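You operate a simulated robot arm through the tools that you are given. There is no shell and no other tool. Be economical: measure what you need, move in short steps, check, and stop when the job is done.

You are at the controls of a simulated two-armed robot. One attempt, no reset.

JOB
Take the white brush and leave it on the green-tipped board. Pick up the white-tipped leg with one hand, pass it to the other hand and put it on the pad of the cradle. Open the green drawer. Any order will do.

The check looks at the end state, three seconds after you hand in, the way a careful person would. Anything else that was tipped, shoved, dropped, spilled or broken makes it a failure.

ROBOT AND FRAMES
Two 7-joint arms with fingered hands on one trunk, on a base that drives. Base frame: it is fixed to the floor where the robot stands at the start and does not move with it; the origin is under the middle of the robot, x ahead of it, y to its left, z up. Readings come in mm, rad, newtons and seconds.
The left shoulder is at the start at [70, 132, 1067], the right one opposite. With the tool pointing down near the work surface each hand reaches from about 100 to 620 mm from the robot's upright axis, wherever it stands, measured 20 degrees to its own side. Places, roughly: green drawer [1200, -2900, 200]; green-tipped board [500, 2500, 750]; pad of the cradle [3800, -4500, 900]; white-tipped leg (4x4x20 cm) [-1100, -4000, 1000]. Payload 2.3 kg a hand.
The TCP of each hand is the grasp point between the finger pads, 25 mm short of the fingertips. In the tool frame z runs along the fingers and y along their closing line. Largest opening 88 mm; the body of the gripper starts 29 mm behind the TCP. The gripper is a hand of 3 fingers: y runs from the thumb to the fingers, the wrist lies at [-13, -97, -162] in the tool frame, and closing takes about 1.5 s.
Orientation is told as [roll, pitch, yaw] about the base's x, y, z axes, in that order, counted from this pose: with the fingers straight down and the wrist toward the robot, the tool's x, y and z point along [0, 1, 0], [1, 0, 0] and [0, 0, -1] of the base frame.

CONTROLS
- The arms move only by the tool nudge_tool. It takes "left_rows", "right_rows" or both (then of equal length, played together; a hand with none holds still); each is a list of rows, each a list of 7 numbers: the turn, a rotation vector about the tool's x, y, z in rad, then the shift along the tool's x, y, z in mm, then the closure in counts, from 0 (fully open) to 255 (shut). In form: [[rx, ry, rz, x, y, z, gripper], ...]. A call has 1 to 10 rows; each row shifts and turns the commanded pose from where the row before left it, along the tool's axes as they then stand. Rows are played at 5 a second. More than 50 mm and 0.15 rad between two rows, or a gripper value outside its range, and nothing of the call is played. Where a pose cannot be reached the arm comes as near as it can. A force on the tool above 40 N (or 10 N above the force at the start of the call, whichever is more), or a blocked arm, ends the call early, and 0.2 s more pass. Each finger travels about 108 mm/s and halts on what it meets, pressing with about 24 N; the grip force reading is that of the motor and also rises with nothing between the fingers. The clock runs only during rows and for 0.2 s after the last one: add rows that do not move to give the fingers time. It gives the time, the measured TCP pose, the force on the tool (base axes), the opening and the grip force at its end, in the units of the frame above (readings bear some noise), with the torque about the TCP (base axes, N m) and any sound that the robot's microphone picked up, and new pictures: "pictures" is both (left out), scene, wrist or none (wrist: the cameras of the hands that moved).
- Cameras (640 x 400 px; columns grow to the right, rows downward): "scene" is now at [126, 11.8, 1363.6]; the picture's right is [0.16, -0.99, 0.00], its down [-0.76, -0.12, -0.63] and it looks along [0.63, 0.10, -0.77] (base axes); focal length 288 px, centre (320, 200). "left" rides on the left gripper at [-58, -85, -99] in its tool frame; the picture's right is [-0.67, -0.35, 0.66], its down [0.68, -0.63, 0.37] and it looks along [0.29, 0.69, 0.66] (tool axes); focal length 261 px, centre (320, 200). "right" rides on the right gripper at [58, -85, -99] in its tool frame; the picture's right is [-0.67, 0.35, -0.66], its down [-0.69, -0.63, 0.37] and it looks along [-0.29, 0.69, 0.66] (tool axes); focal length 261 px, centre (320, 200). There is no depth. A picture from a camera that has moved, and an enlarged one, comes with that camera's place and axes in the base frame and with its lens.
- move_column(by): slides the trunk up (or, below 0, down) by that many mm; the arms and the scene camera ride with it, the base frame stays. It gives what a move gives, with no picture.
- steer(legs): drives the robot by 1 to 6 legs, each [ahead, left, turn to the left] in mm, mm and rad, along the robot's own axes; the way and the turn of a leg run together, so that a leg with both is an arc; at most 1500 mm and 3.142 rad a leg. The arms and the cameras ride along, it lands a little off, and it stops where it bumps. It gives what a move gives, and a new picture of the scene camera.
- hand_shape(shape, hand): the hand has 3 fingers and takes this shape, open, in about a second: jaw (thumb against the fingers, like two jaws); tri (thumb and two fingers); tip (a fingertip pinch); poke (one finger out to press); point (the index stretched); flat (the hand flat); cup (the hand cupped); fist (a fist). The gripper value then closes the fingers along that shape, each until it touches; the sizes above hold for jaw. It gives what a move gives, with no picture.
- aim_head(pan, tilt): turns the head with the scene camera to pan (to the left, within 1.501 rad either way) and tilt (down, from -0.506 to 1.204), counted from straight ahead of the robot. It gives what a move gives, and a new picture of the scene camera.
- inspect(camera, box): a new picture of the part [left, top, right, bottom] of that camera's present view, enlarged. The clock stands still meanwhile.
- sign_off(): hands the job in; it is judged then, once.

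Go step by step. Nothing tells you exact positions but the pictures and the camera data: compare them with the known pose of the tool, close in by small moves and look again before you grip or let go. The budget is 165 turns and 260 pictures, counting those below and the enlarged ones. Unless the task says otherwise, let go and move clear before handing in.

The tools are called as name(argument=value, ...) on one line, values as JSON. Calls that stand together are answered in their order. nudge_tool: Moves the arms, as the interface text tells. Its arguments: {"type":"object","properties":{"left_rows":{"type":"array","items":{"type":"array","items":{"type":"number"}}},"right_rows":{"type":"array","items":{"type":"array","items":{"type":"number"}}},"pictures":{"type":"string","enum":["both","scene","wrist","none"]}},"required":[]} The other tools are called the same way: move_column (by) slides the trunk up or down; hand_shape (shape, hand) gives the hand a shape; steer (legs) drives the base; aim_head (pan, tilt) turns the head that bears the scene camera; inspect (camera, box) takes an enlarged picture of a part of a camera's view; sign_off () hands the job in.

At the start:

```text
t: 0.0
left_ee_pos: [411.4, 191.4, 1045.2]
left_ee_rot: [-0.001, -0.001, 0.0]
left_wrist_force: [-0.2, 0.4, 0.2]
left_moment: [-0.02, 0.0, 0.0]
left_finger_gap: 87.6
left_finger_force: 0.0
left_shape: jaw
right_ee_pos: [422.7, -166.5, 1005.7]
right_ee_rot: [0.0, -0.001, -0.001]
right_wrist_force: [0.2, -0.1, 0.6]
right_moment: [0.0, 0.01, 0.03]
right_finger_gap: 87.6
right_finger_force: 0.0
right_shape: jaw
trunk travel left (down, up): [-625.0, 215.0]
robot x, y, heading: [-0.8, -1.4, 0.0]
head pan, tilt: [0.157, 0.883]
```

scene: 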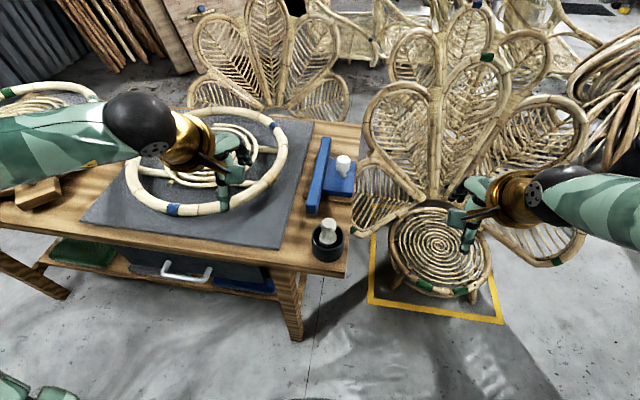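
right: 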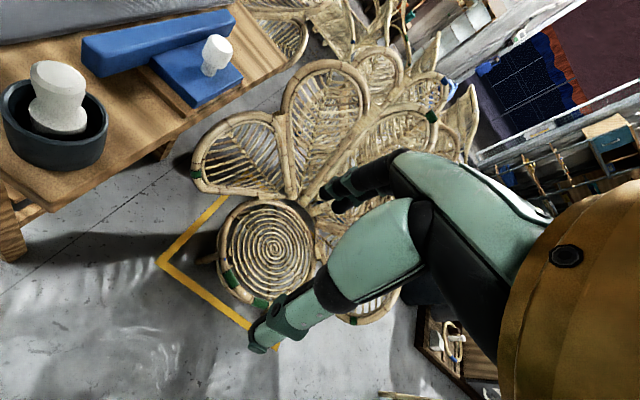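
left: 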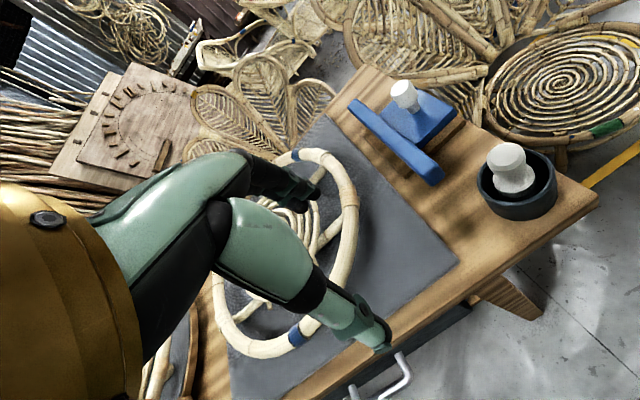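

I see a bench with a rattan ring, a blue tool with a white knob and a dark pot holding something white. I'll look closer and scan the surroundings.

inspect(camera="left", box=[330, 50, 610, 225])

aim_head(pan=1.3, tilt=0.35)

aim_head(pan=-1.3, tilt=0.35)

aim_head(pan=0.0, tilt=0.3)

```text
2.29 times, centred on (470, 138) of left
camera zoom: at [327.2, 133.6, 1144.5], right [-0.35, -0.67, -0.66], down [-0.63, 0.68, -0.37], along [0.69, 0.29, -0.66], focal length 596 px, centre (-23, 343)
```

zoom: 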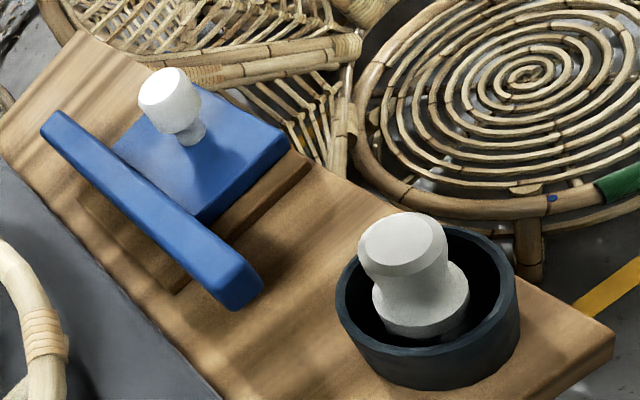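

```text
t: 1.4
left_ee_pos: [411.7, 191.5, 1046.6]
left_ee_rot: [0.002, 0.0, 0.0]
left_wrist_force: [-0.2, 0.2, 0.7]
left_moment: [0.0, -0.01, 0.0]
left_finger_gap: 87.5
left_finger_force: 0.1
left_shape: jaw
right_ee_pos: [422.4, -166.5, 1006.1]
right_ee_rot: [0.0, 0.0, -0.001]
right_wrist_force: [-0.4, 0.9, -0.9]
right_moment: [0.01, 0.0, -0.01]
right_finger_gap: 87.4
right_finger_force: 0.0
right_shape: jaw
trunk travel left (down, up): [-625.0, 215.0]
robot x, y, heading: [1.7, 0.0, 0.001]
head pan, tilt: [1.3, 0.351]
camera scene: at [75.5, 89.6, 1409.8], right [0.96, -0.27, 0.0], down [-0.09, -0.33, -0.94], along [0.25, 0.9, -0.34], focal length 288 px, centre (320, 200)
```

scene: 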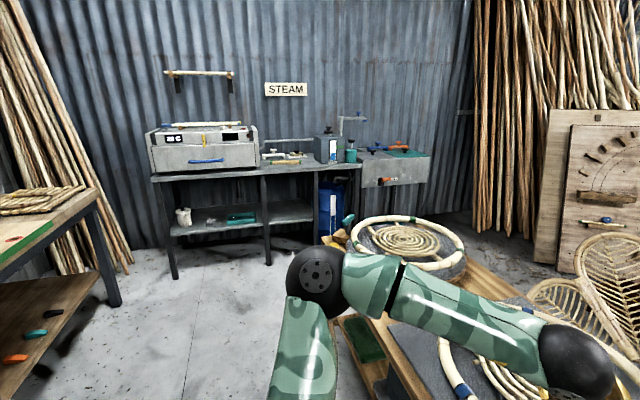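

```text
t: 3.7
left_ee_pos: [412.3, 190.9, 1045.2]
left_ee_rot: [-0.001, 0.0, 0.001]
left_wrist_force: [0.1, -0.5, 0.5]
left_moment: [-0.01, -0.01, 0.01]
left_finger_gap: 87.5
left_finger_force: 0.0
left_shape: jaw
right_ee_pos: [422.0, -165.6, 1005.0]
right_ee_rot: [-0.002, 0.0, 0.0]
right_wrist_force: [0.3, 0.2, 0.2]
right_moment: [0.02, -0.03, 0.02]
right_finger_gap: 87.6
right_finger_force: 0.0
right_shape: jaw
trunk travel left (down, up): [-625.0, 215.0]
robot x, y, heading: [-0.2, -0.7, 0.002]
head pan, tilt: [-1.3, 0.351]
camera scene: at [75.5, -89.8, 1409.9], right [-0.96, -0.27, 0.0], down [-0.09, 0.33, -0.94], along [0.25, -0.9, -0.34], focal length 288 px, centre (320, 200)
```

scene: 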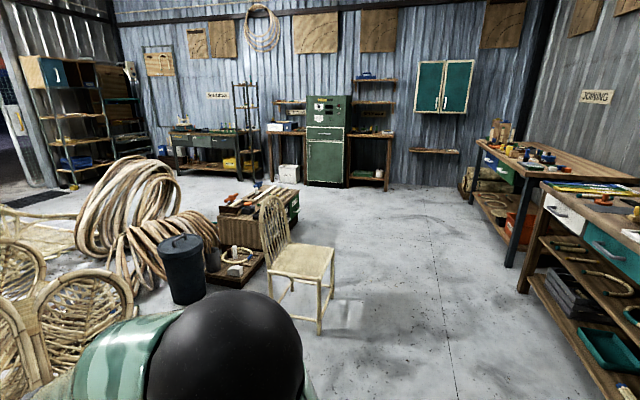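

```text
t: 5.2
left_ee_pos: [412.4, 191.8, 1047.1]
left_ee_rot: [-0.001, 0.0, 0.0]
left_wrist_force: [-0.3, 0.0, -0.4]
left_moment: [0.01, -0.04, 0.01]
left_finger_gap: 87.5
left_finger_force: 0.2
left_shape: jaw
right_ee_pos: [422.1, -166.2, 1005.2]
right_ee_rot: [0.0, -0.001, 0.0]
right_wrist_force: [-0.2, 0.0, 0.5]
right_moment: [0.03, 0.01, 0.0]
right_finger_gap: 87.5
right_finger_force: 0.0
right_shape: jaw
trunk travel left (down, up): [-625.0, 215.0]
robot x, y, heading: [-2.8, 1.6, -0.005]
head pan, tilt: [0.0, 0.3]
camera scene: at [143.9, -0.2, 1414.6], right [0.0, -1.0, 0.0], down [-0.3, 0.0, -0.96], along [0.96, 0.0, -0.3], focal length 288 px, centre (320, 200)
```

scene: 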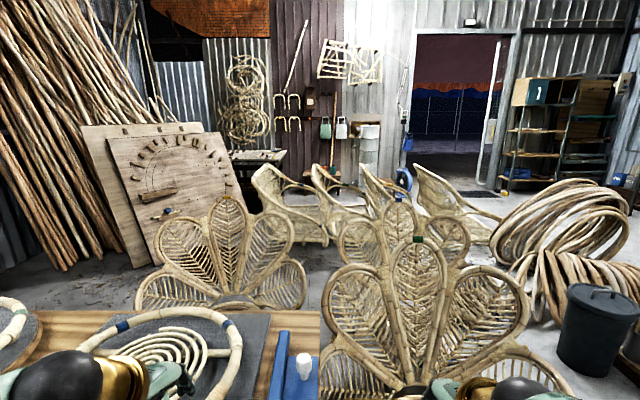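

The green-tipped board should be on the steam bench to the left. I'll zoom in there and at other places, to find the brush, drawer, leg and cradle.

aim_head(pan=1.45, tilt=0.3)

inspect(camera="scene", box=[170, 100, 490, 300])

aim_head(pan=-1.3, tilt=0.35)

inspect(camera="scene", box=[150, 60, 470, 260])

inspect(camera="scene", box=[440, 100, 640, 225])

```text
t: 6.7
left_ee_pos: [411.7, 192.4, 1047.0]
left_ee_rot: [0.001, -0.001, 0.0]
left_wrist_force: [0.3, 0.1, 0.1]
left_moment: [-0.03, 0.0, -0.04]
left_finger_gap: 87.7
left_finger_force: 0.0
left_shape: jaw
right_ee_pos: [422.3, -166.5, 1005.6]
right_ee_rot: [0.0, 0.001, -0.001]
right_wrist_force: [-0.9, 0.2, -0.5]
right_moment: [-0.03, -0.02, 0.0]
right_finger_gap: 87.3
right_finger_force: 0.0
right_shape: jaw
trunk travel left (down, up): [-625.0, 215.0]
robot x, y, heading: [-2.0, -0.5, 0.002]
head pan, tilt: [1.45, 0.3]
camera scene: at [61.8, 92.6, 1414.6], right [0.99, -0.12, 0.0], down [-0.04, -0.29, -0.96], along [0.12, 0.95, -0.3], focal length 288 px, centre (320, 200)
```

scene: 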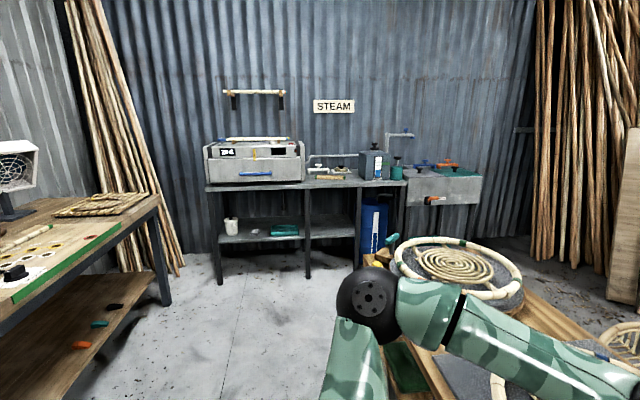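

```text
2.00 times, centred on (330, 200) of scene
camera zoom: at [61.8, 92.6, 1414.6], right [0.99, -0.12, 0.0], down [-0.04, -0.29, -0.96], along [0.12, 0.95, -0.3], focal length 576 px, centre (300, 200)
```

zoom: 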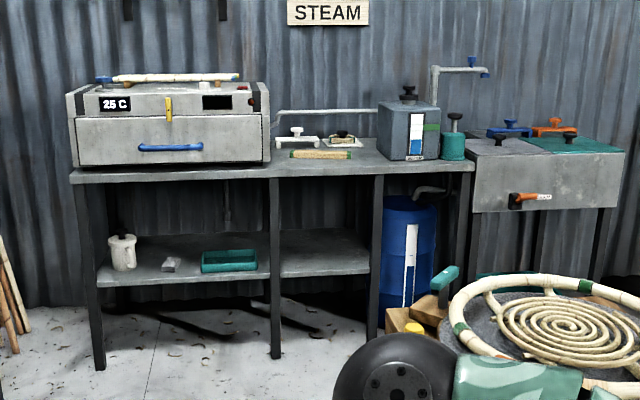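

```text
t: 9.2
left_ee_pos: [411.7, 191.4, 1046.2]
left_ee_rot: [0.0, -0.001, 0.0]
left_wrist_force: [0.0, -0.1, -0.4]
left_moment: [0.06, -0.02, 0.03]
left_finger_gap: 87.4
left_finger_force: 0.1
left_shape: jaw
right_ee_pos: [421.0, -166.0, 1005.4]
right_ee_rot: [0.001, 0.0, 0.0]
right_wrist_force: [1.3, -1.0, 0.9]
right_moment: [0.01, -0.02, -0.03]
right_finger_gap: 87.8
right_finger_force: 0.2
right_shape: jaw
trunk travel left (down, up): [-625.0, 215.0]
robot x, y, heading: [1.1, -2.4, 0.001]
head pan, tilt: [-1.3, 0.351]
camera scene: at [75.5, -89.8, 1409.9], right [-0.96, -0.27, 0.0], down [-0.09, 0.33, -0.94], along [0.25, -0.9, -0.34], focal length 288 px, centre (320, 200)
```

scene: 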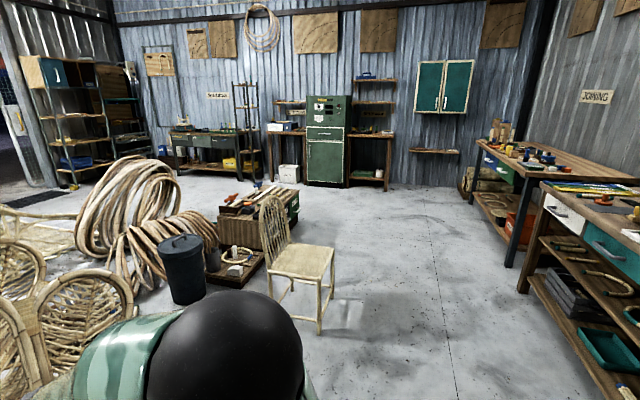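

```text
2.00 times, centred on (310, 160) of scene
camera zoom: at [75.5, -89.8, 1409.9], right [-0.96, -0.27, 0.0], down [-0.09, 0.33, -0.94], along [0.25, -0.9, -0.34], focal length 576 px, centre (340, 280)
```

zoom: 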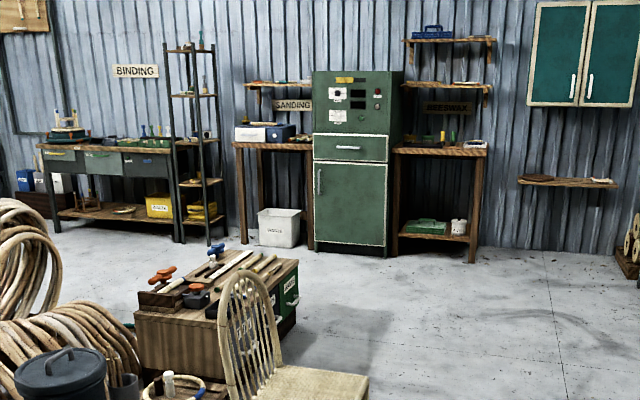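

```text
3.20 times, centred on (540, 162) of scene
camera zoom: at [75.5, -89.8, 1409.9], right [-0.96, -0.27, 0.0], down [-0.09, 0.33, -0.94], along [0.25, -0.9, -0.34], focal length 922 px, centre (-384, 320)
```

zoom: 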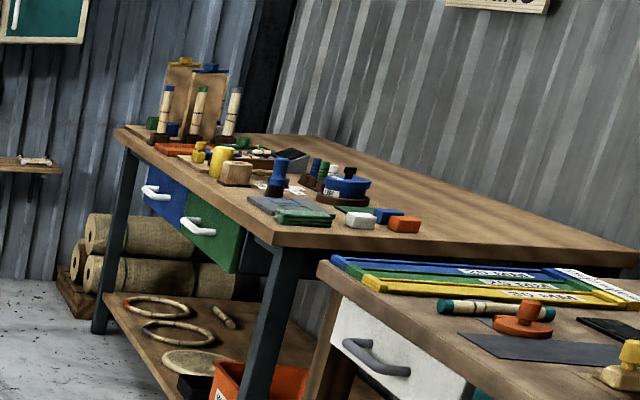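

The leg stands are on the joining bench (right rear), the chest with the green drawer is ahead-right, and the steam bench is to the left. I'll back off the bench slightly and turn left to survey it.

steer(legs=[[-200, 0, 0], [0, 0, 1.57]])

aim_head(pan=0.0, tilt=0.6)

aim_head(pan=-0.9, tilt=0.8)

aim_head(pan=1.4, tilt=0.4)

```text
t: 14.6
left_ee_pos: [-394.1, 409.7, 1045.2]
left_ee_rot: [0.0, -0.001, 1.577]
left_wrist_force: [0.2, 0.4, 0.3]
left_moment: [0.01, 0.0, -0.02]
left_finger_gap: 87.5
left_finger_force: 0.0
left_shape: jaw
right_ee_pos: [-36.8, 421.4, 1004.9]
right_ee_rot: [0.001, -0.001, 1.576]
right_wrist_force: [0.5, 0.0, -0.1]
right_moment: [-0.01, -0.02, 0.01]
right_finger_gap: 87.3
right_finger_force: 0.1
right_shape: jaw
trunk travel left (down, up): [-625.0, 215.0]
robot x, y, heading: [-199.1, 2.0, 1.574]
head pan, tilt: [-1.3, 0.351]
camera scene: at [-110.8, 75.2, 1409.9], right [0.27, -0.96, 0.0], down [-0.33, -0.09, -0.94], along [0.9, 0.26, -0.34], focal length 288 px, centre (320, 200)
```

scene: 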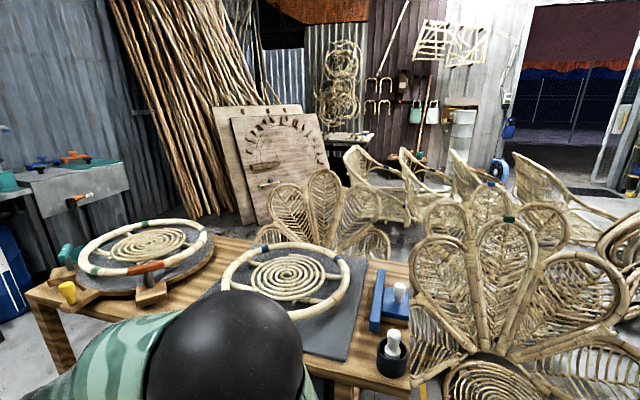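

```text
t: 16.1
left_ee_pos: [-393.5, 409.9, 1045.4]
left_ee_rot: [0.001, 0.001, 1.576]
left_wrist_force: [-0.2, 0.0, -0.8]
left_moment: [0.0, -0.01, -0.01]
left_finger_gap: 87.5
left_finger_force: 0.1
left_shape: jaw
right_ee_pos: [-36.4, 422.1, 1005.0]
right_ee_rot: [-0.001, 0.0, 1.576]
right_wrist_force: [-0.4, -0.3, -0.5]
right_moment: [-0.02, -0.02, 0.02]
right_finger_gap: 87.4
right_finger_force: 0.0
right_shape: jaw
trunk travel left (down, up): [-625.0, 215.0]
robot x, y, heading: [-200.4, -0.0, 1.573]
head pan, tilt: [0.0, 0.6]
camera scene: at [-200.9, 138.3, 1387.1], right [1.0, 0.0, 0.0], down [0.0, -0.56, -0.83], along [0.0, 0.82, -0.56], focal length 288 px, centre (320, 200)
```

scene: 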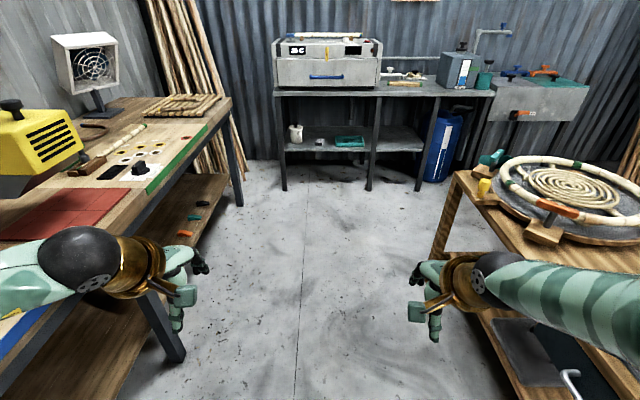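

```text
t: 17.3
left_ee_pos: [-394.2, 411.3, 1046.1]
left_ee_rot: [0.0, -0.002, 1.577]
left_wrist_force: [-0.9, -0.2, 0.7]
left_moment: [0.01, -0.01, 0.02]
left_finger_gap: 87.4
left_finger_force: 0.0
left_shape: jaw
right_ee_pos: [-37.2, 422.6, 1005.8]
right_ee_rot: [0.0, 0.001, 1.576]
right_wrist_force: [-0.4, 0.1, -0.7]
right_moment: [0.01, -0.01, 0.01]
right_finger_gap: 87.5
right_finger_force: 0.1
right_shape: jaw
trunk travel left (down, up): [-625.0, 215.0]
robot x, y, heading: [-200.4, 1.1, 1.582]
head pan, tilt: [-0.901, 0.799]
camera scene: at [-137.6, 100.4, 1370.2], right [0.63, -0.78, 0.0], down [-0.56, -0.45, -0.7], along [0.54, 0.44, -0.72], focal length 288 px, centre (320, 200)
```

scene: 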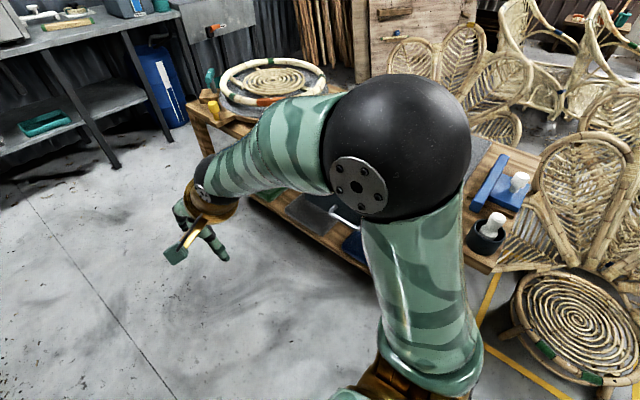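

```text
t: 19.4
left_ee_pos: [-394.3, 410.7, 1046.1]
left_ee_rot: [0.0, 0.0, 1.576]
left_wrist_force: [0.5, -0.4, 0.1]
left_moment: [-0.03, 0.0, 0.01]
left_finger_gap: 87.6
left_finger_force: 0.2
left_shape: jaw
right_ee_pos: [-36.1, 423.3, 1005.6]
right_ee_rot: [0.001, 0.001, 1.576]
right_wrist_force: [-0.3, -0.4, 0.4]
right_moment: [0.03, 0.02, -0.01]
right_finger_gap: 87.5
right_finger_force: 0.1
right_shape: jaw
trunk travel left (down, up): [-625.0, 215.0]
robot x, y, heading: [-198.1, -2.7, 1.581]
head pan, tilt: [1.4, 0.4]
camera scene: at [-291.9, 65.3, 1405.3], right [0.17, 0.99, 0.0], down [0.38, -0.06, -0.92], along [-0.91, 0.15, -0.39], focal length 288 px, centre (320, 200)
```

scene: 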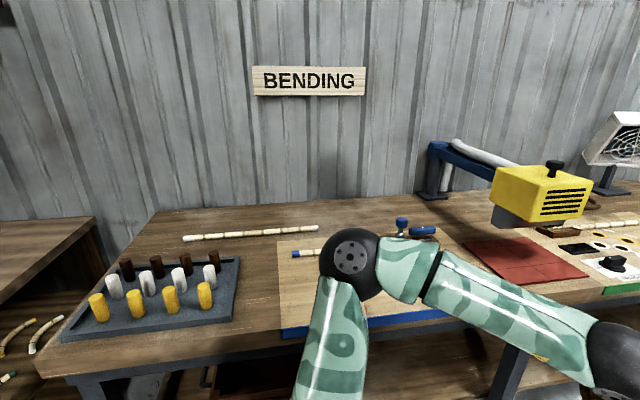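

The steam bench is straight ahead with a clear aisle. I'll drive up to it and look at the board and candidates for the white brush.

aim_head(pan=-0.1, tilt=0.5)

steer(legs=[[1300, 0, 0], [350, 0, 0], [0, -500, 0]])

inspect(camera="scene", box=[200, 100, 520, 300])

```text
t: 21.0
left_ee_pos: [-393.8, 410.4, 1047.1]
left_ee_rot: [-0.001, 0.002, 1.575]
left_wrist_force: [0.3, -0.8, -0.2]
left_moment: [-0.01, -0.01, -0.01]
left_finger_gap: 87.5
left_finger_force: 0.0
left_shape: jaw
right_ee_pos: [-35.9, 423.2, 1005.8]
right_ee_rot: [0.001, -0.001, 1.577]
right_wrist_force: [0.5, -0.4, 0.4]
right_moment: [-0.03, -0.05, 0.02]
right_finger_gap: 87.4
right_finger_force: 0.1
right_shape: jaw
trunk travel left (down, up): [-625.0, 215.0]
robot x, y, heading: [-201.3, -1.4, 1.571]
head pan, tilt: [-0.099, 0.499]
camera scene: at [-192.1, 140.5, 1396.2], right [1.0, -0.09, 0.0], down [-0.04, -0.48, -0.88], along [0.08, 0.87, -0.48], focal length 288 px, centre (320, 200)
```

scene: 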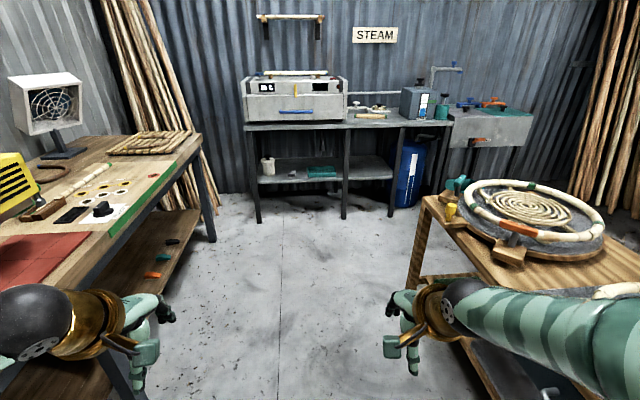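

```text
t: 31.9
left_ee_pos: [111.2, 2045.6, 1045.7]
left_ee_rot: [-0.002, -0.001, 1.573]
left_wrist_force: [-0.2, 0.4, -0.6]
left_moment: [0.01, -0.04, 0.04]
left_finger_gap: 87.7
left_finger_force: 0.0
left_shape: jaw
right_ee_pos: [469.5, 2055.9, 1006.0]
right_ee_rot: [-0.001, -0.001, 1.571]
right_wrist_force: [0.4, -1.1, -0.2]
right_moment: [0.03, 0.02, 0.0]
right_finger_gap: 87.7
right_finger_force: 0.1
right_shape: jaw
trunk travel left (down, up): [-625.0, 215.0]
robot x, y, heading: [303.3, 1635.8, 1.574]
head pan, tilt: [-0.099, 0.499]
camera scene: at [311.9, 1774.8, 1396.2], right [0.99, -0.1, 0.0], down [-0.05, -0.48, -0.88], along [0.09, 0.87, -0.48], focal length 288 px, centre (320, 200)
```

scene: 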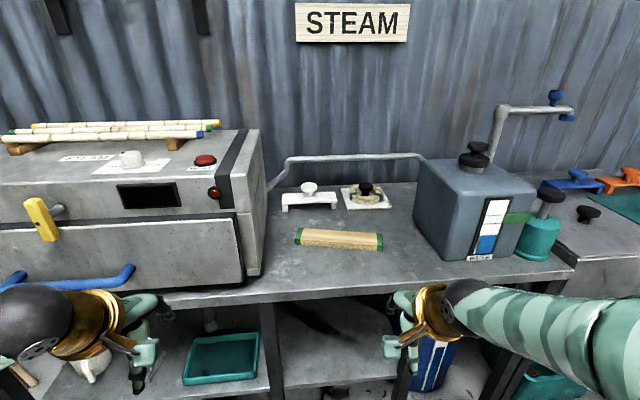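

```text
2.00 times, centred on (360, 200) of scene
camera zoom: at [311.9, 1774.8, 1396.2], right [0.99, -0.1, 0.0], down [-0.05, -0.48, -0.88], along [0.09, 0.87, -0.48], focal length 576 px, centre (240, 200)
```

zoom: 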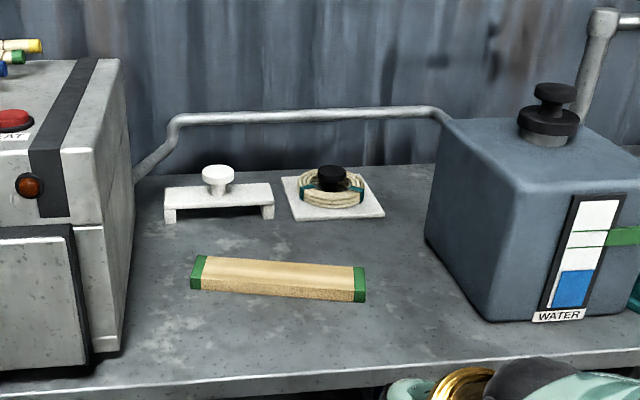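

The green-tipped board is at about (440, 2466, 870). The white thing in the dark pot on the ring bench looks like the brush (same shape as the blue brush on the joining bench), so I go back to look at it closely.

steer(legs=[[0, 500, 0], [-1435, 0, 0], [0, 0, -1.573], [190, 0, 0]])

aim_head(pan=-0.3, tilt=0.85)

inspect(camera="right", box=[0, 0, 320, 200])

```text
t: 46.5
left_ee_pos: [392.1, 407.8, 1047.6]
left_ee_rot: [-0.002, -0.002, 0.015]
left_wrist_force: [0.5, -0.4, -0.5]
left_moment: [-0.01, 0.02, 0.0]
left_finger_gap: 87.9
left_finger_force: 0.0
left_shape: jaw
right_ee_pos: [406.3, 50.1, 1005.9]
right_ee_rot: [0.001, -0.001, 0.01]
right_wrist_force: [0.0, 0.0, 0.2]
right_moment: [0.02, -0.01, -0.01]
right_finger_gap: 87.4
right_finger_force: 0.0
right_shape: jaw
trunk travel left (down, up): [-625.0, 215.0]
robot x, y, heading: [-14.6, 209.0, 0.015]
head pan, tilt: [-0.099, 0.499]
camera scene: at [123.6, 203.9, 1396.4], right [-0.09, -1.0, 0.0], down [-0.48, 0.04, -0.88], along [0.88, -0.08, -0.48], focal length 288 px, centre (320, 200)
```

scene: 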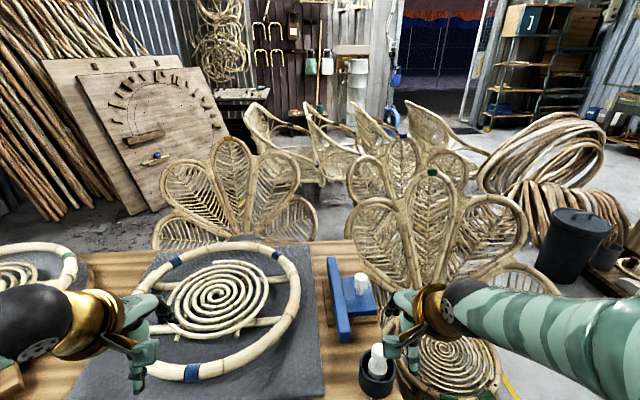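

```text
t: 47.3
left_ee_pos: [394.8, 408.3, 1045.6]
left_ee_rot: [0.001, -0.001, 0.013]
left_wrist_force: [-0.1, -0.4, 0.0]
left_moment: [0.02, -0.02, 0.01]
left_finger_gap: 87.6
left_finger_force: 0.0
left_shape: jaw
right_ee_pos: [410.0, 49.3, 1005.5]
right_ee_rot: [0.001, 0.0, 0.01]
right_wrist_force: [-0.1, 0.2, -0.3]
right_moment: [0.01, -0.02, 0.0]
right_finger_gap: 87.8
right_finger_force: 0.0
right_shape: jaw
trunk travel left (down, up): [-625.0, 215.0]
robot x, y, heading: [-17.6, 213.5, 0.014]
head pan, tilt: [-0.3, 0.85]
camera scene: at [110.3, 189.7, 1366.2], right [-0.28, -0.96, 0.0], down [-0.72, 0.21, -0.66], along [0.63, -0.19, -0.75], focal length 288 px, centre (320, 200)
```

scene: 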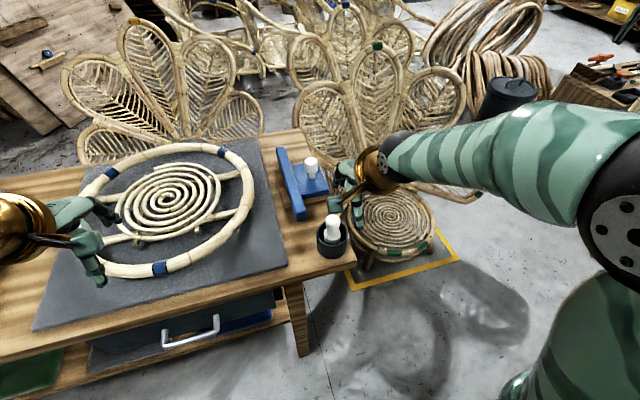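

```text
2.00 times, centred on (160, 100) of right
camera zoom: at [323.7, 106.1, 1104.1], right [0.36, -0.67, 0.66], down [-0.62, -0.69, -0.37], along [0.7, -0.28, -0.66], focal length 521 px, centre (640, 400)
```

zoom: 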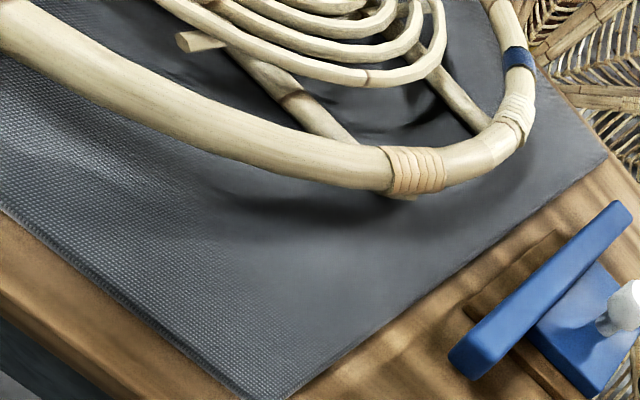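

Now the right wrist camera full view and a zoom on the pot.

inspect(camera="right", box=[220, 130, 540, 330])

inspect(camera="scene", box=[270, 140, 430, 240])

```text
2.00 times, centred on (380, 230) of right
camera zoom: at [323.7, 106.1, 1104.1], right [0.36, -0.67, 0.66], down [-0.62, -0.69, -0.37], along [0.7, -0.28, -0.66], focal length 521 px, centre (200, 140)
```

zoom: 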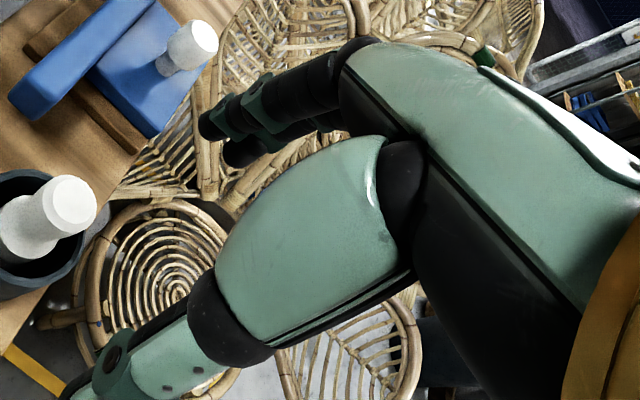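

```text
4.00 times, centred on (350, 190) of scene
camera zoom: at [110.3, 189.7, 1366.2], right [-0.28, -0.96, 0.0], down [-0.72, 0.21, -0.66], along [0.63, -0.19, -0.75], focal length 1152 px, centre (200, 240)
```

zoom: 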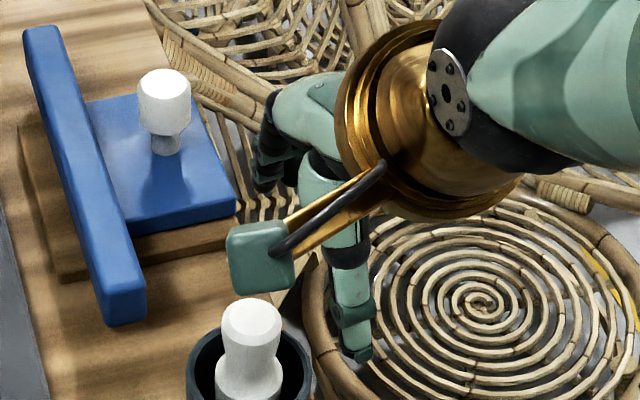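

The brush top is at roughly (480, 47, 850) with a ~40 mm knob. I'll lower the right hand short of it for a side view.

nudge_tool(right_rows=[[0, 0, 0, 0, -20, 40, 0], [0, 0, 0, 0, -20, 40, 0], [0, 0, 0, 0, 0, 30, 0]], pictures="both")

```text
t: 48.1
left_ee_pos: [393.8, 407.6, 1045.0]
left_ee_rot: [0.0, 0.0, 0.013]
left_wrist_force: [0.4, 0.8, 0.0]
left_moment: [0.01, 0.02, 0.02]
left_finger_gap: 87.6
left_finger_force: 0.0
left_shape: jaw
right_ee_pos: [366.2, 48.0, 895.1]
right_ee_rot: [0.0, 0.002, 0.009]
right_wrist_force: [0.6, -0.8, -0.4]
right_moment: [0.0, 0.01, -0.01]
right_finger_gap: 87.5
right_finger_force: 0.0
right_shape: jaw
trunk travel left (down, up): [-625.0, 215.0]
robot x, y, heading: [-15.9, 210.9, 0.01]
head pan, tilt: [-0.3, 0.85]
camera scene: at [111.4, 189.4, 1366.1], right [-0.29, -0.96, 0.0], down [-0.72, 0.21, -0.66], along [0.63, -0.19, -0.75], focal length 288 px, centre (320, 200)
camera right: at [282.0, 103.9, 993.5], right [0.36, -0.67, 0.66], down [-0.62, -0.69, -0.36], along [0.7, -0.28, -0.66], focal length 261 px, centre (320, 200)
```

scene: 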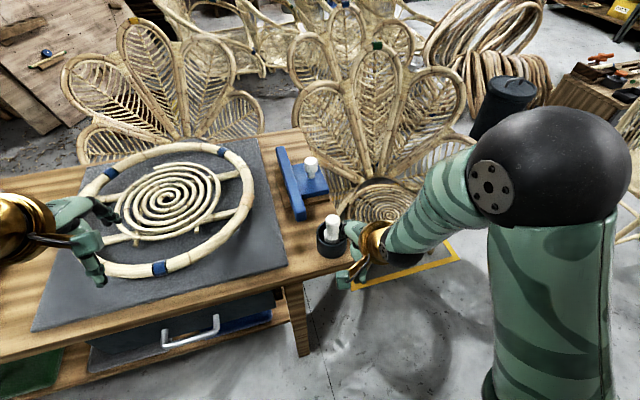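
right: 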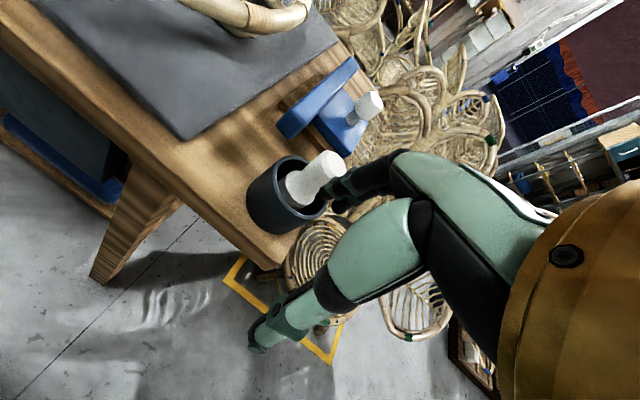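

inspect(camera="right", box=[220, 130, 380, 230])

inspect(camera="scene", box=[300, 200, 380, 250])

```text
4.00 times, centred on (300, 180) of right
camera zoom: at [282.0, 103.9, 993.5], right [0.36, -0.67, 0.66], down [-0.62, -0.69, -0.36], along [0.7, -0.28, -0.66], focal length 1043 px, centre (400, 280)
```

zoom: 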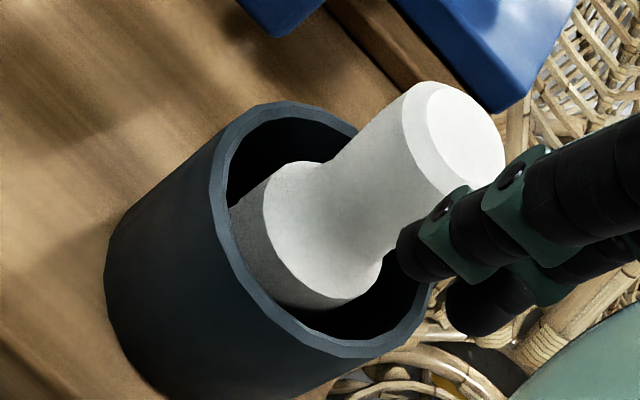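

```text
8.00 times, centred on (340, 225) of scene
camera zoom: at [111.4, 189.4, 1366.1], right [-0.29, -0.96, 0.0], down [-0.72, 0.21, -0.66], along [0.63, -0.19, -0.75], focal length 2305 px, centre (160, 0)
```

zoom: 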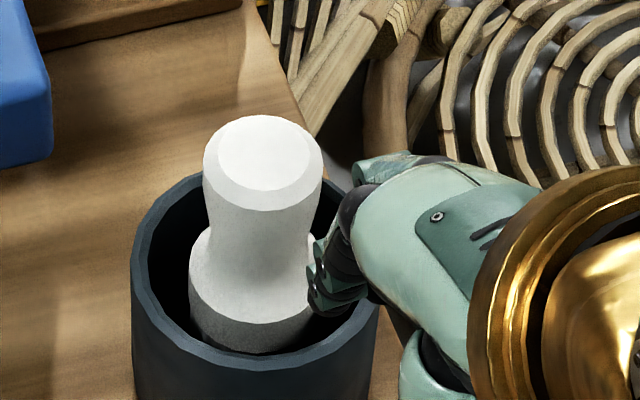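

It's clearly a brush standing in a pot; rim ≈ z 798, top ≈ 848. I move over it and check alignment.

nudge_tool(right_rows=[[0, 0, 0, 0, 0, -40, 0], [0, 0, 0, 0, 40, 0, 0], [0, 0, 0, 0, 40, 0, 0], [0, 0, 0, 0, 37, 0, 0], [0, 0, 0, 0, 0, 0, 0]])

inspect(camera="right", box=[120, 170, 380, 332])

inspect(camera="scene", box=[280, 170, 400, 245])

```text
t: 49.3
left_ee_pos: [394.4, 407.3, 1046.1]
left_ee_rot: [-0.001, 0.0, 0.012]
left_wrist_force: [-0.2, 0.2, 0.4]
left_moment: [-0.01, -0.05, 0.01]
left_finger_gap: 87.5
left_finger_force: 0.0
left_shape: jaw
right_ee_pos: [486.7, 48.5, 933.5]
right_ee_rot: [-0.001, 0.0, 0.012]
right_wrist_force: [0.0, -0.4, 0.2]
right_moment: [0.0, -0.01, 0.0]
right_finger_gap: 87.7
right_finger_force: 0.0
right_shape: jaw
trunk travel left (down, up): [-625.0, 215.0]
robot x, y, heading: [-15.1, 212.4, 0.009]
head pan, tilt: [-0.3, 0.85]
camera scene: at [109.9, 189.6, 1366.2], right [-0.29, -0.96, 0.0], down [-0.72, 0.21, -0.66], along [0.63, -0.19, -0.75], focal length 288 px, centre (320, 200)
camera right: at [401.6, 105.3, 1033.0], right [0.36, -0.67, 0.66], down [-0.62, -0.69, -0.37], along [0.7, -0.28, -0.66], focal length 261 px, centre (320, 200)
```

scene: 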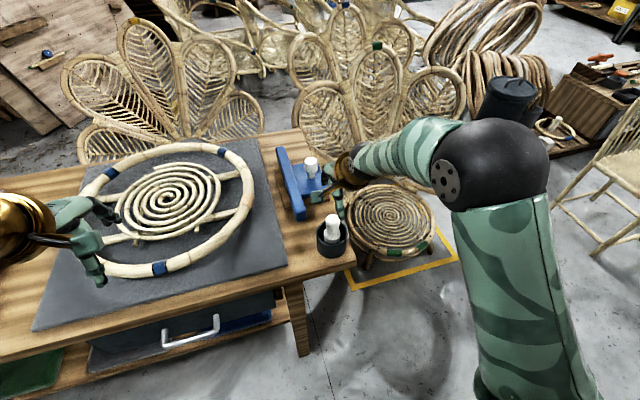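
right: 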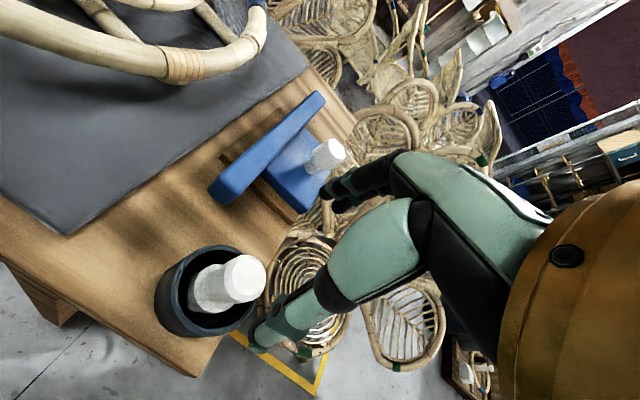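

```text
2.46 times, centred on (250, 251) of right
camera zoom: at [401.6, 105.3, 1033.0], right [0.36, -0.67, 0.66], down [-0.62, -0.69, -0.37], along [0.7, -0.28, -0.66], focal length 642 px, centre (492, 74)
```

zoom: 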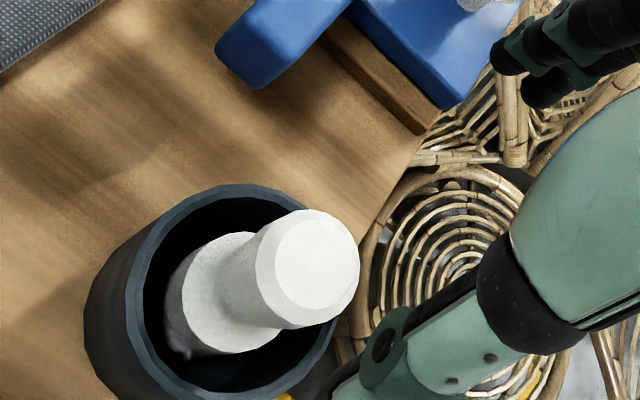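

```text
5.33 times, centred on (340, 208) of scene
camera zoom: at [109.9, 189.6, 1366.2], right [-0.29, -0.96, 0.0], down [-0.72, 0.21, -0.66], along [0.63, -0.19, -0.75], focal length 1536 px, centre (213, 160)
```

zoom: 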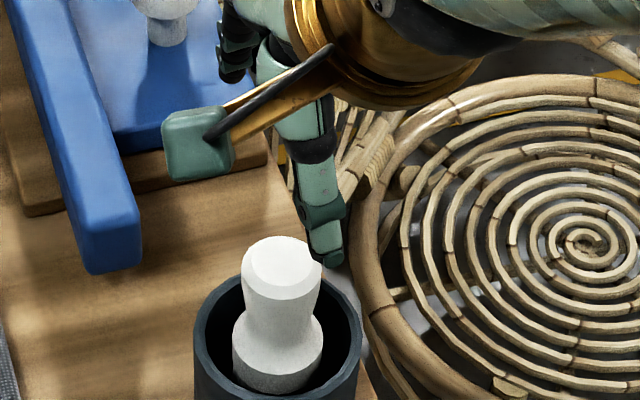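

The alignment checks out (brush at 484, 48). I descend 100 mm with the hand open.

nudge_tool(right_rows=[[0, 0, 0, 0, -3, 35, 0], [0, 0, 0, 0, 0, 35, 0], [0, 0, 0, 0, 0, 30, 0], [0, 0, 0, 0, 0, 0, 0]])

inspect(camera="scene", box=[280, 180, 400, 255])

```text
t: 50.3
left_ee_pos: [394.4, 408.6, 1047.8]
left_ee_rot: [0.001, 0.002, 0.012]
left_wrist_force: [-1.3, 0.1, 0.8]
left_moment: [-0.01, 0.01, 0.0]
left_finger_gap: 87.4
left_finger_force: 0.0
left_shape: jaw
right_ee_pos: [483.2, 52.1, 834.5]
right_ee_rot: [0.001, -0.001, 0.009]
right_wrist_force: [0.3, -0.8, 0.0]
right_moment: [0.03, 0.03, 0.02]
right_finger_gap: 87.9
right_finger_force: 0.0
right_shape: jaw
trunk travel left (down, up): [-625.0, 215.0]
robot x, y, heading: [-16.4, 212.1, 0.011]
head pan, tilt: [-0.3, 0.85]
camera scene: at [109.8, 189.7, 1366.2], right [-0.29, -0.96, 0.0], down [-0.72, 0.21, -0.66], along [0.63, -0.19, -0.75], focal length 288 px, centre (320, 200)
camera right: at [398.2, 108.6, 933.7], right [0.36, -0.67, 0.66], down [-0.62, -0.69, -0.37], along [0.7, -0.28, -0.66], focal length 261 px, centre (320, 200)
```

scene: 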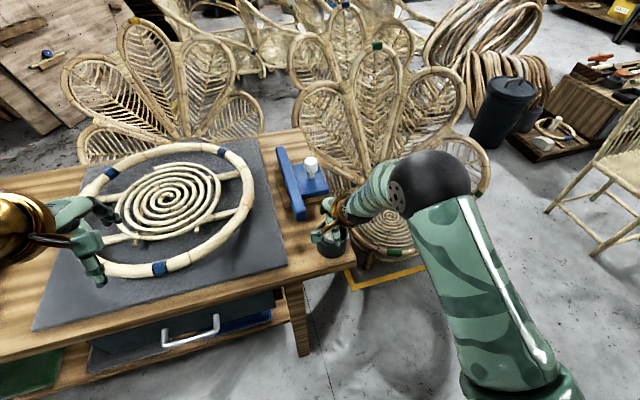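
right: 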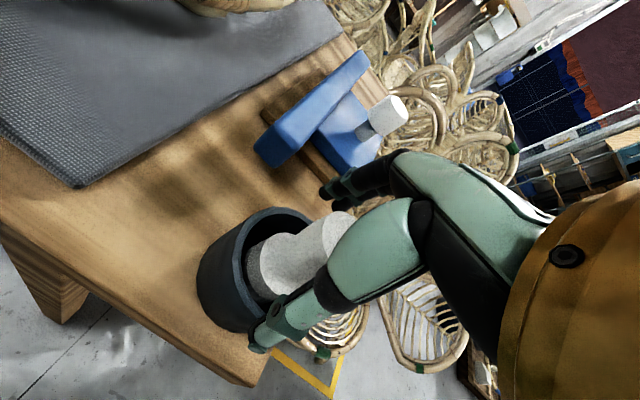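

```text
5.33 times, centred on (340, 218) of scene
camera zoom: at [109.8, 189.7, 1366.2], right [-0.29, -0.96, 0.0], down [-0.72, 0.21, -0.66], along [0.63, -0.19, -0.75], focal length 1536 px, centre (213, 107)
```

zoom: 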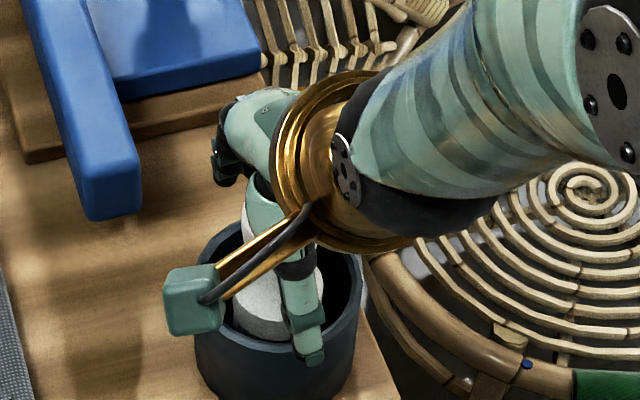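

The brush is between thumb and fingers. Closing.

nudge_tool(right_rows=[[0, 0, 0, -3, 0, 0, 60], [0, 0, 0, 0, 0, 0, 110], [0, 0, 0, 0, 0, 0, 160], [0, 0, 0, 0, 0, 0, 200], [0, 0, 0, 0, 0, 0, 255], [0, 0, 0, 0, 0, 0, 255], [0, 0, 0, 0, 0, 0, 255], [0, 0, 0, 0, 0, 0, 255]], pictures="wrist")

```text
t: 52.1
left_ee_pos: [393.8, 407.4, 1046.0]
left_ee_rot: [0.002, -0.001, 0.013]
left_wrist_force: [-0.2, -0.7, -0.4]
left_moment: [0.01, 0.0, 0.01]
left_finger_gap: 87.5
left_finger_force: 0.1
left_shape: jaw
right_ee_pos: [483.0, 49.9, 834.6]
right_ee_rot: [0.0, 0.001, 0.011]
right_wrist_force: [-0.4, -0.2, -0.5]
right_moment: [0.01, -0.01, 0.0]
right_finger_gap: 23.6
right_finger_force: 23.9
right_shape: jaw
trunk travel left (down, up): [-625.0, 215.0]
robot x, y, heading: [-16.3, 208.5, 0.012]
head pan, tilt: [-0.3, 0.85]
camera right: at [398.3, 105.3, 933.7], right [0.36, -0.67, 0.66], down [-0.62, -0.69, -0.37], along [0.7, -0.28, -0.66], focal length 261 px, centre (320, 200)
```

right: 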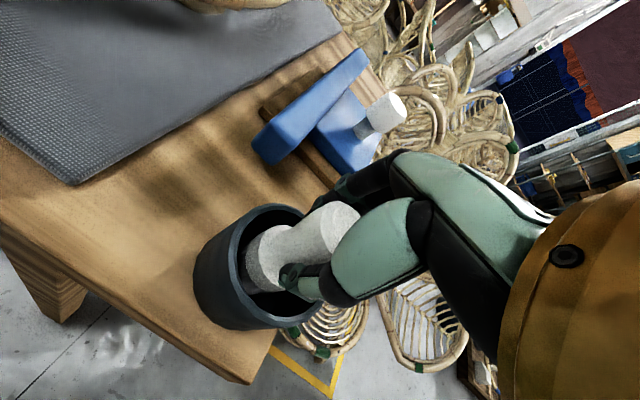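

Gripped at the neck (gap 23.6). Lifting straight up.

nudge_tool(right_rows=[[0, 0, 0, 0, 0, -8, 255], [0, 0, 0, 0, 0, -12, 255], [0, 0, 0, 0, 0, -20, 255], [0, 0, 0, 0, 0, -25, 255], [0, 0, 0, 0, 0, -30, 255], [0, 0, 0, 0, 0, -35, 255], [0, 0, 0, 0, 0, -35, 255]])

inspect(camera="scene", box=[260, 120, 420, 270])

```text
t: 53.7
left_ee_pos: [394.2, 408.4, 1046.6]
left_ee_rot: [0.001, -0.003, 0.014]
left_wrist_force: [0.6, -0.1, 0.5]
left_moment: [-0.01, 0.02, -0.02]
left_finger_gap: 87.5
left_finger_force: 0.1
left_shape: jaw
right_ee_pos: [482.7, 48.9, 1000.9]
right_ee_rot: [-0.001, 0.001, 0.012]
right_wrist_force: [-0.8, -0.9, -0.7]
right_moment: [0.01, 0.0, -0.01]
right_finger_gap: 23.2
right_finger_force: 23.8
right_shape: jaw
trunk travel left (down, up): [-625.0, 215.0]
robot x, y, heading: [-14.8, 212.5, 0.013]
head pan, tilt: [-0.3, 0.85]
camera scene: at [109.4, 189.7, 1366.2], right [-0.29, -0.96, 0.0], down [-0.72, 0.21, -0.66], along [0.63, -0.19, -0.75], focal length 288 px, centre (320, 200)
camera right: at [398.6, 104.6, 1100.7], right [0.36, -0.67, 0.66], down [-0.62, -0.69, -0.37], along [0.7, -0.28, -0.66], focal length 261 px, centre (320, 200)
```

scene: 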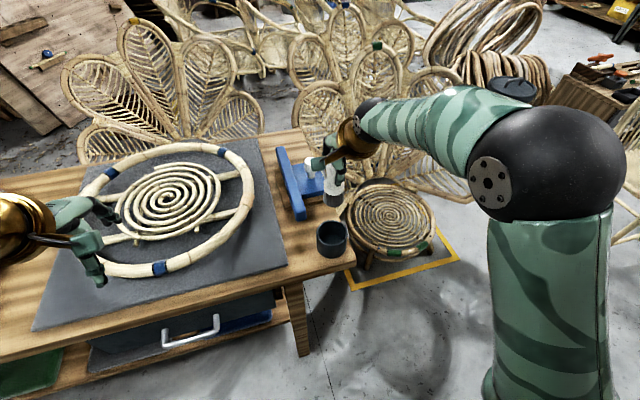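
right: 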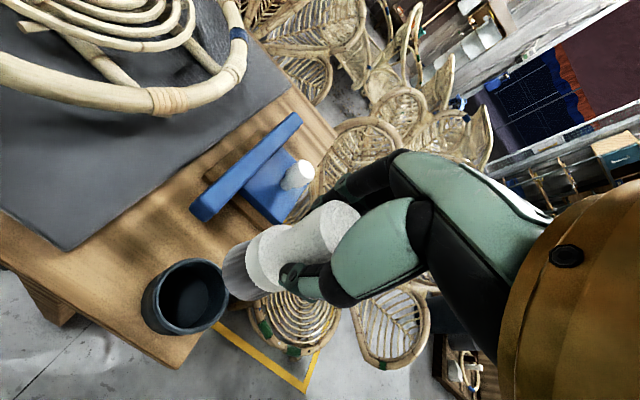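

```text
2.67 times, centred on (340, 195) of scene
camera zoom: at [109.4, 189.7, 1366.2], right [-0.29, -0.96, 0.0], down [-0.72, 0.21, -0.66], along [0.63, -0.19, -0.75], focal length 768 px, centre (267, 213)
```

zoom: 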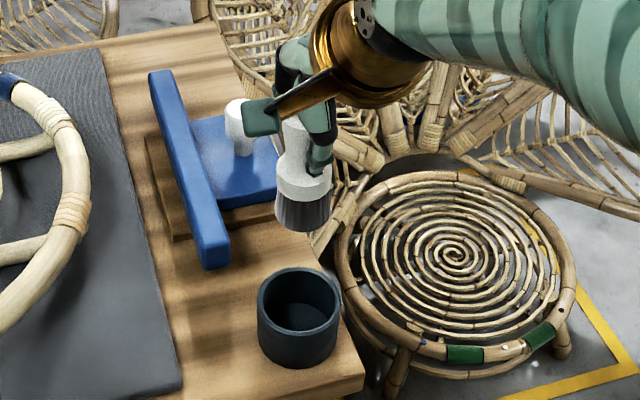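

The brush is out with the pot left standing. I'll raise it, retract the left hand, and drive to the steam bench.

nudge_tool(right_rows=[[0, 0, 0, 0, -30, -30, 255], [0, 0, 0, 0, -30, -30, 255], [0, 0, 0, 0, -20, -30, 255], [0, 0, 0, 0, 0, 0, 255]], left_rows=[[0, 0, 0, 0, -45, 0, 0], [0, 0, 0, 0, -45, 0, 0], [0, 0, 0, 0, -45, 0, 0], [0, 0, 0, 0, -15, 0, 0]], pictures="none")

steer(legs=[[-185, 0, 0], [0, 0, 1.557], [1430, 0, 0], [0, -450, 0]])

aim_head(pan=-0.2, tilt=0.7)

```text
t: 54.7
left_ee_pos: [249.6, 407.5, 1053.9]
left_ee_rot: [0.0, 0.0, 0.011]
left_wrist_force: [-0.3, -0.2, 1.0]
left_moment: [0.03, -0.01, -0.02]
left_finger_gap: 87.5
left_finger_force: 0.0
left_shape: jaw
left hand out of reach, approached as far as the arm can: row 4
right_ee_pos: [420.3, 47.4, 1060.8]
right_ee_rot: [0.0, 0.002, 0.011]
right_wrist_force: [-0.2, 0.1, -1.4]
right_moment: [-0.02, 0.0, 0.0]
right_finger_gap: 23.4
right_finger_force: 24.2
right_shape: jaw
right hand out of reach, approached as far as the arm can: row 3
trunk travel left (down, up): [-625.0, 215.0]
robot x, y, heading: [-15.7, 210.5, 0.012]
head pan, tilt: [-0.3, 0.85]
```

```text
t: 69.0
left_ee_pos: [80.6, 1885.6, 1054.7]
left_ee_rot: [-0.001, 0.0, 1.556]
left_wrist_force: [-0.2, 0.0, 0.0]
left_moment: [0.01, 0.0, -0.01]
left_finger_gap: 87.9
left_finger_force: 0.0
left_shape: jaw
right_ee_pos: [445.2, 2045.7, 1060.5]
right_ee_rot: [0.0, -0.001, 1.554]
right_wrist_force: [-0.2, -0.1, -1.3]
right_moment: [-0.01, 0.03, 0.02]
right_finger_gap: 23.1
right_finger_force: 24.4
right_shape: jaw
trunk travel left (down, up): [-625.0, 215.0]
robot x, y, heading: [267.4, 1617.2, 1.552]
head pan, tilt: [-0.3, 0.85]
camera scene: at [293.9, 1739.5, 1366.2], right [0.95, -0.31, 0.0], down [-0.23, -0.71, -0.66], along [0.21, 0.63, -0.75], focal length 288 px, centre (320, 200)
```

scene: 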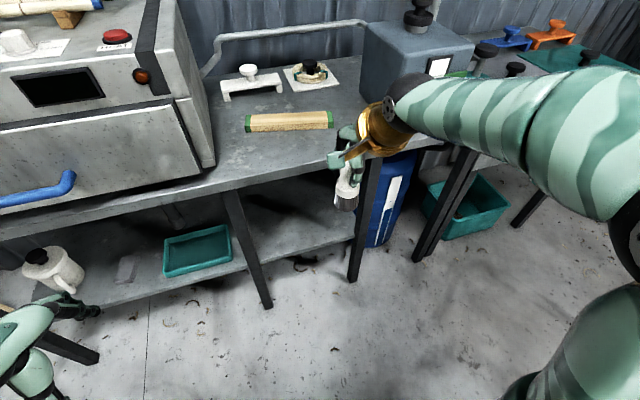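

```text
t: 69.7
left_ee_pos: [82.4, 1885.8, 1054.7]
left_ee_rot: [0.0, 0.0, 1.555]
left_wrist_force: [0.4, -0.4, 0.0]
left_moment: [-0.01, 0.03, 0.01]
left_finger_gap: 87.6
left_finger_force: 0.0
left_shape: jaw
right_ee_pos: [446.1, 2047.0, 1061.1]
right_ee_rot: [0.0, 0.0, 1.554]
right_wrist_force: [-0.5, -0.1, -0.9]
right_moment: [-0.02, -0.03, 0.0]
right_finger_gap: 23.1
right_finger_force: 23.7
right_shape: jaw
trunk travel left (down, up): [-625.0, 215.0]
robot x, y, heading: [270.3, 1615.4, 1.556]
head pan, tilt: [-0.201, 0.7]
camera scene: at [289.2, 1748.1, 1378.4], right [0.98, -0.22, 0.0], down [-0.14, -0.63, -0.76], along [0.17, 0.75, -0.64], focal length 288 px, centre (320, 200)
```

scene: 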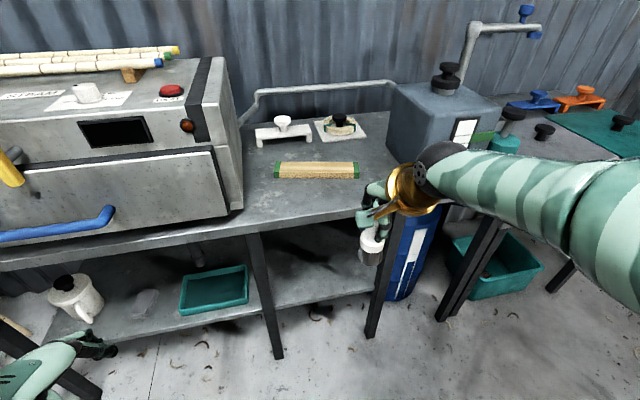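

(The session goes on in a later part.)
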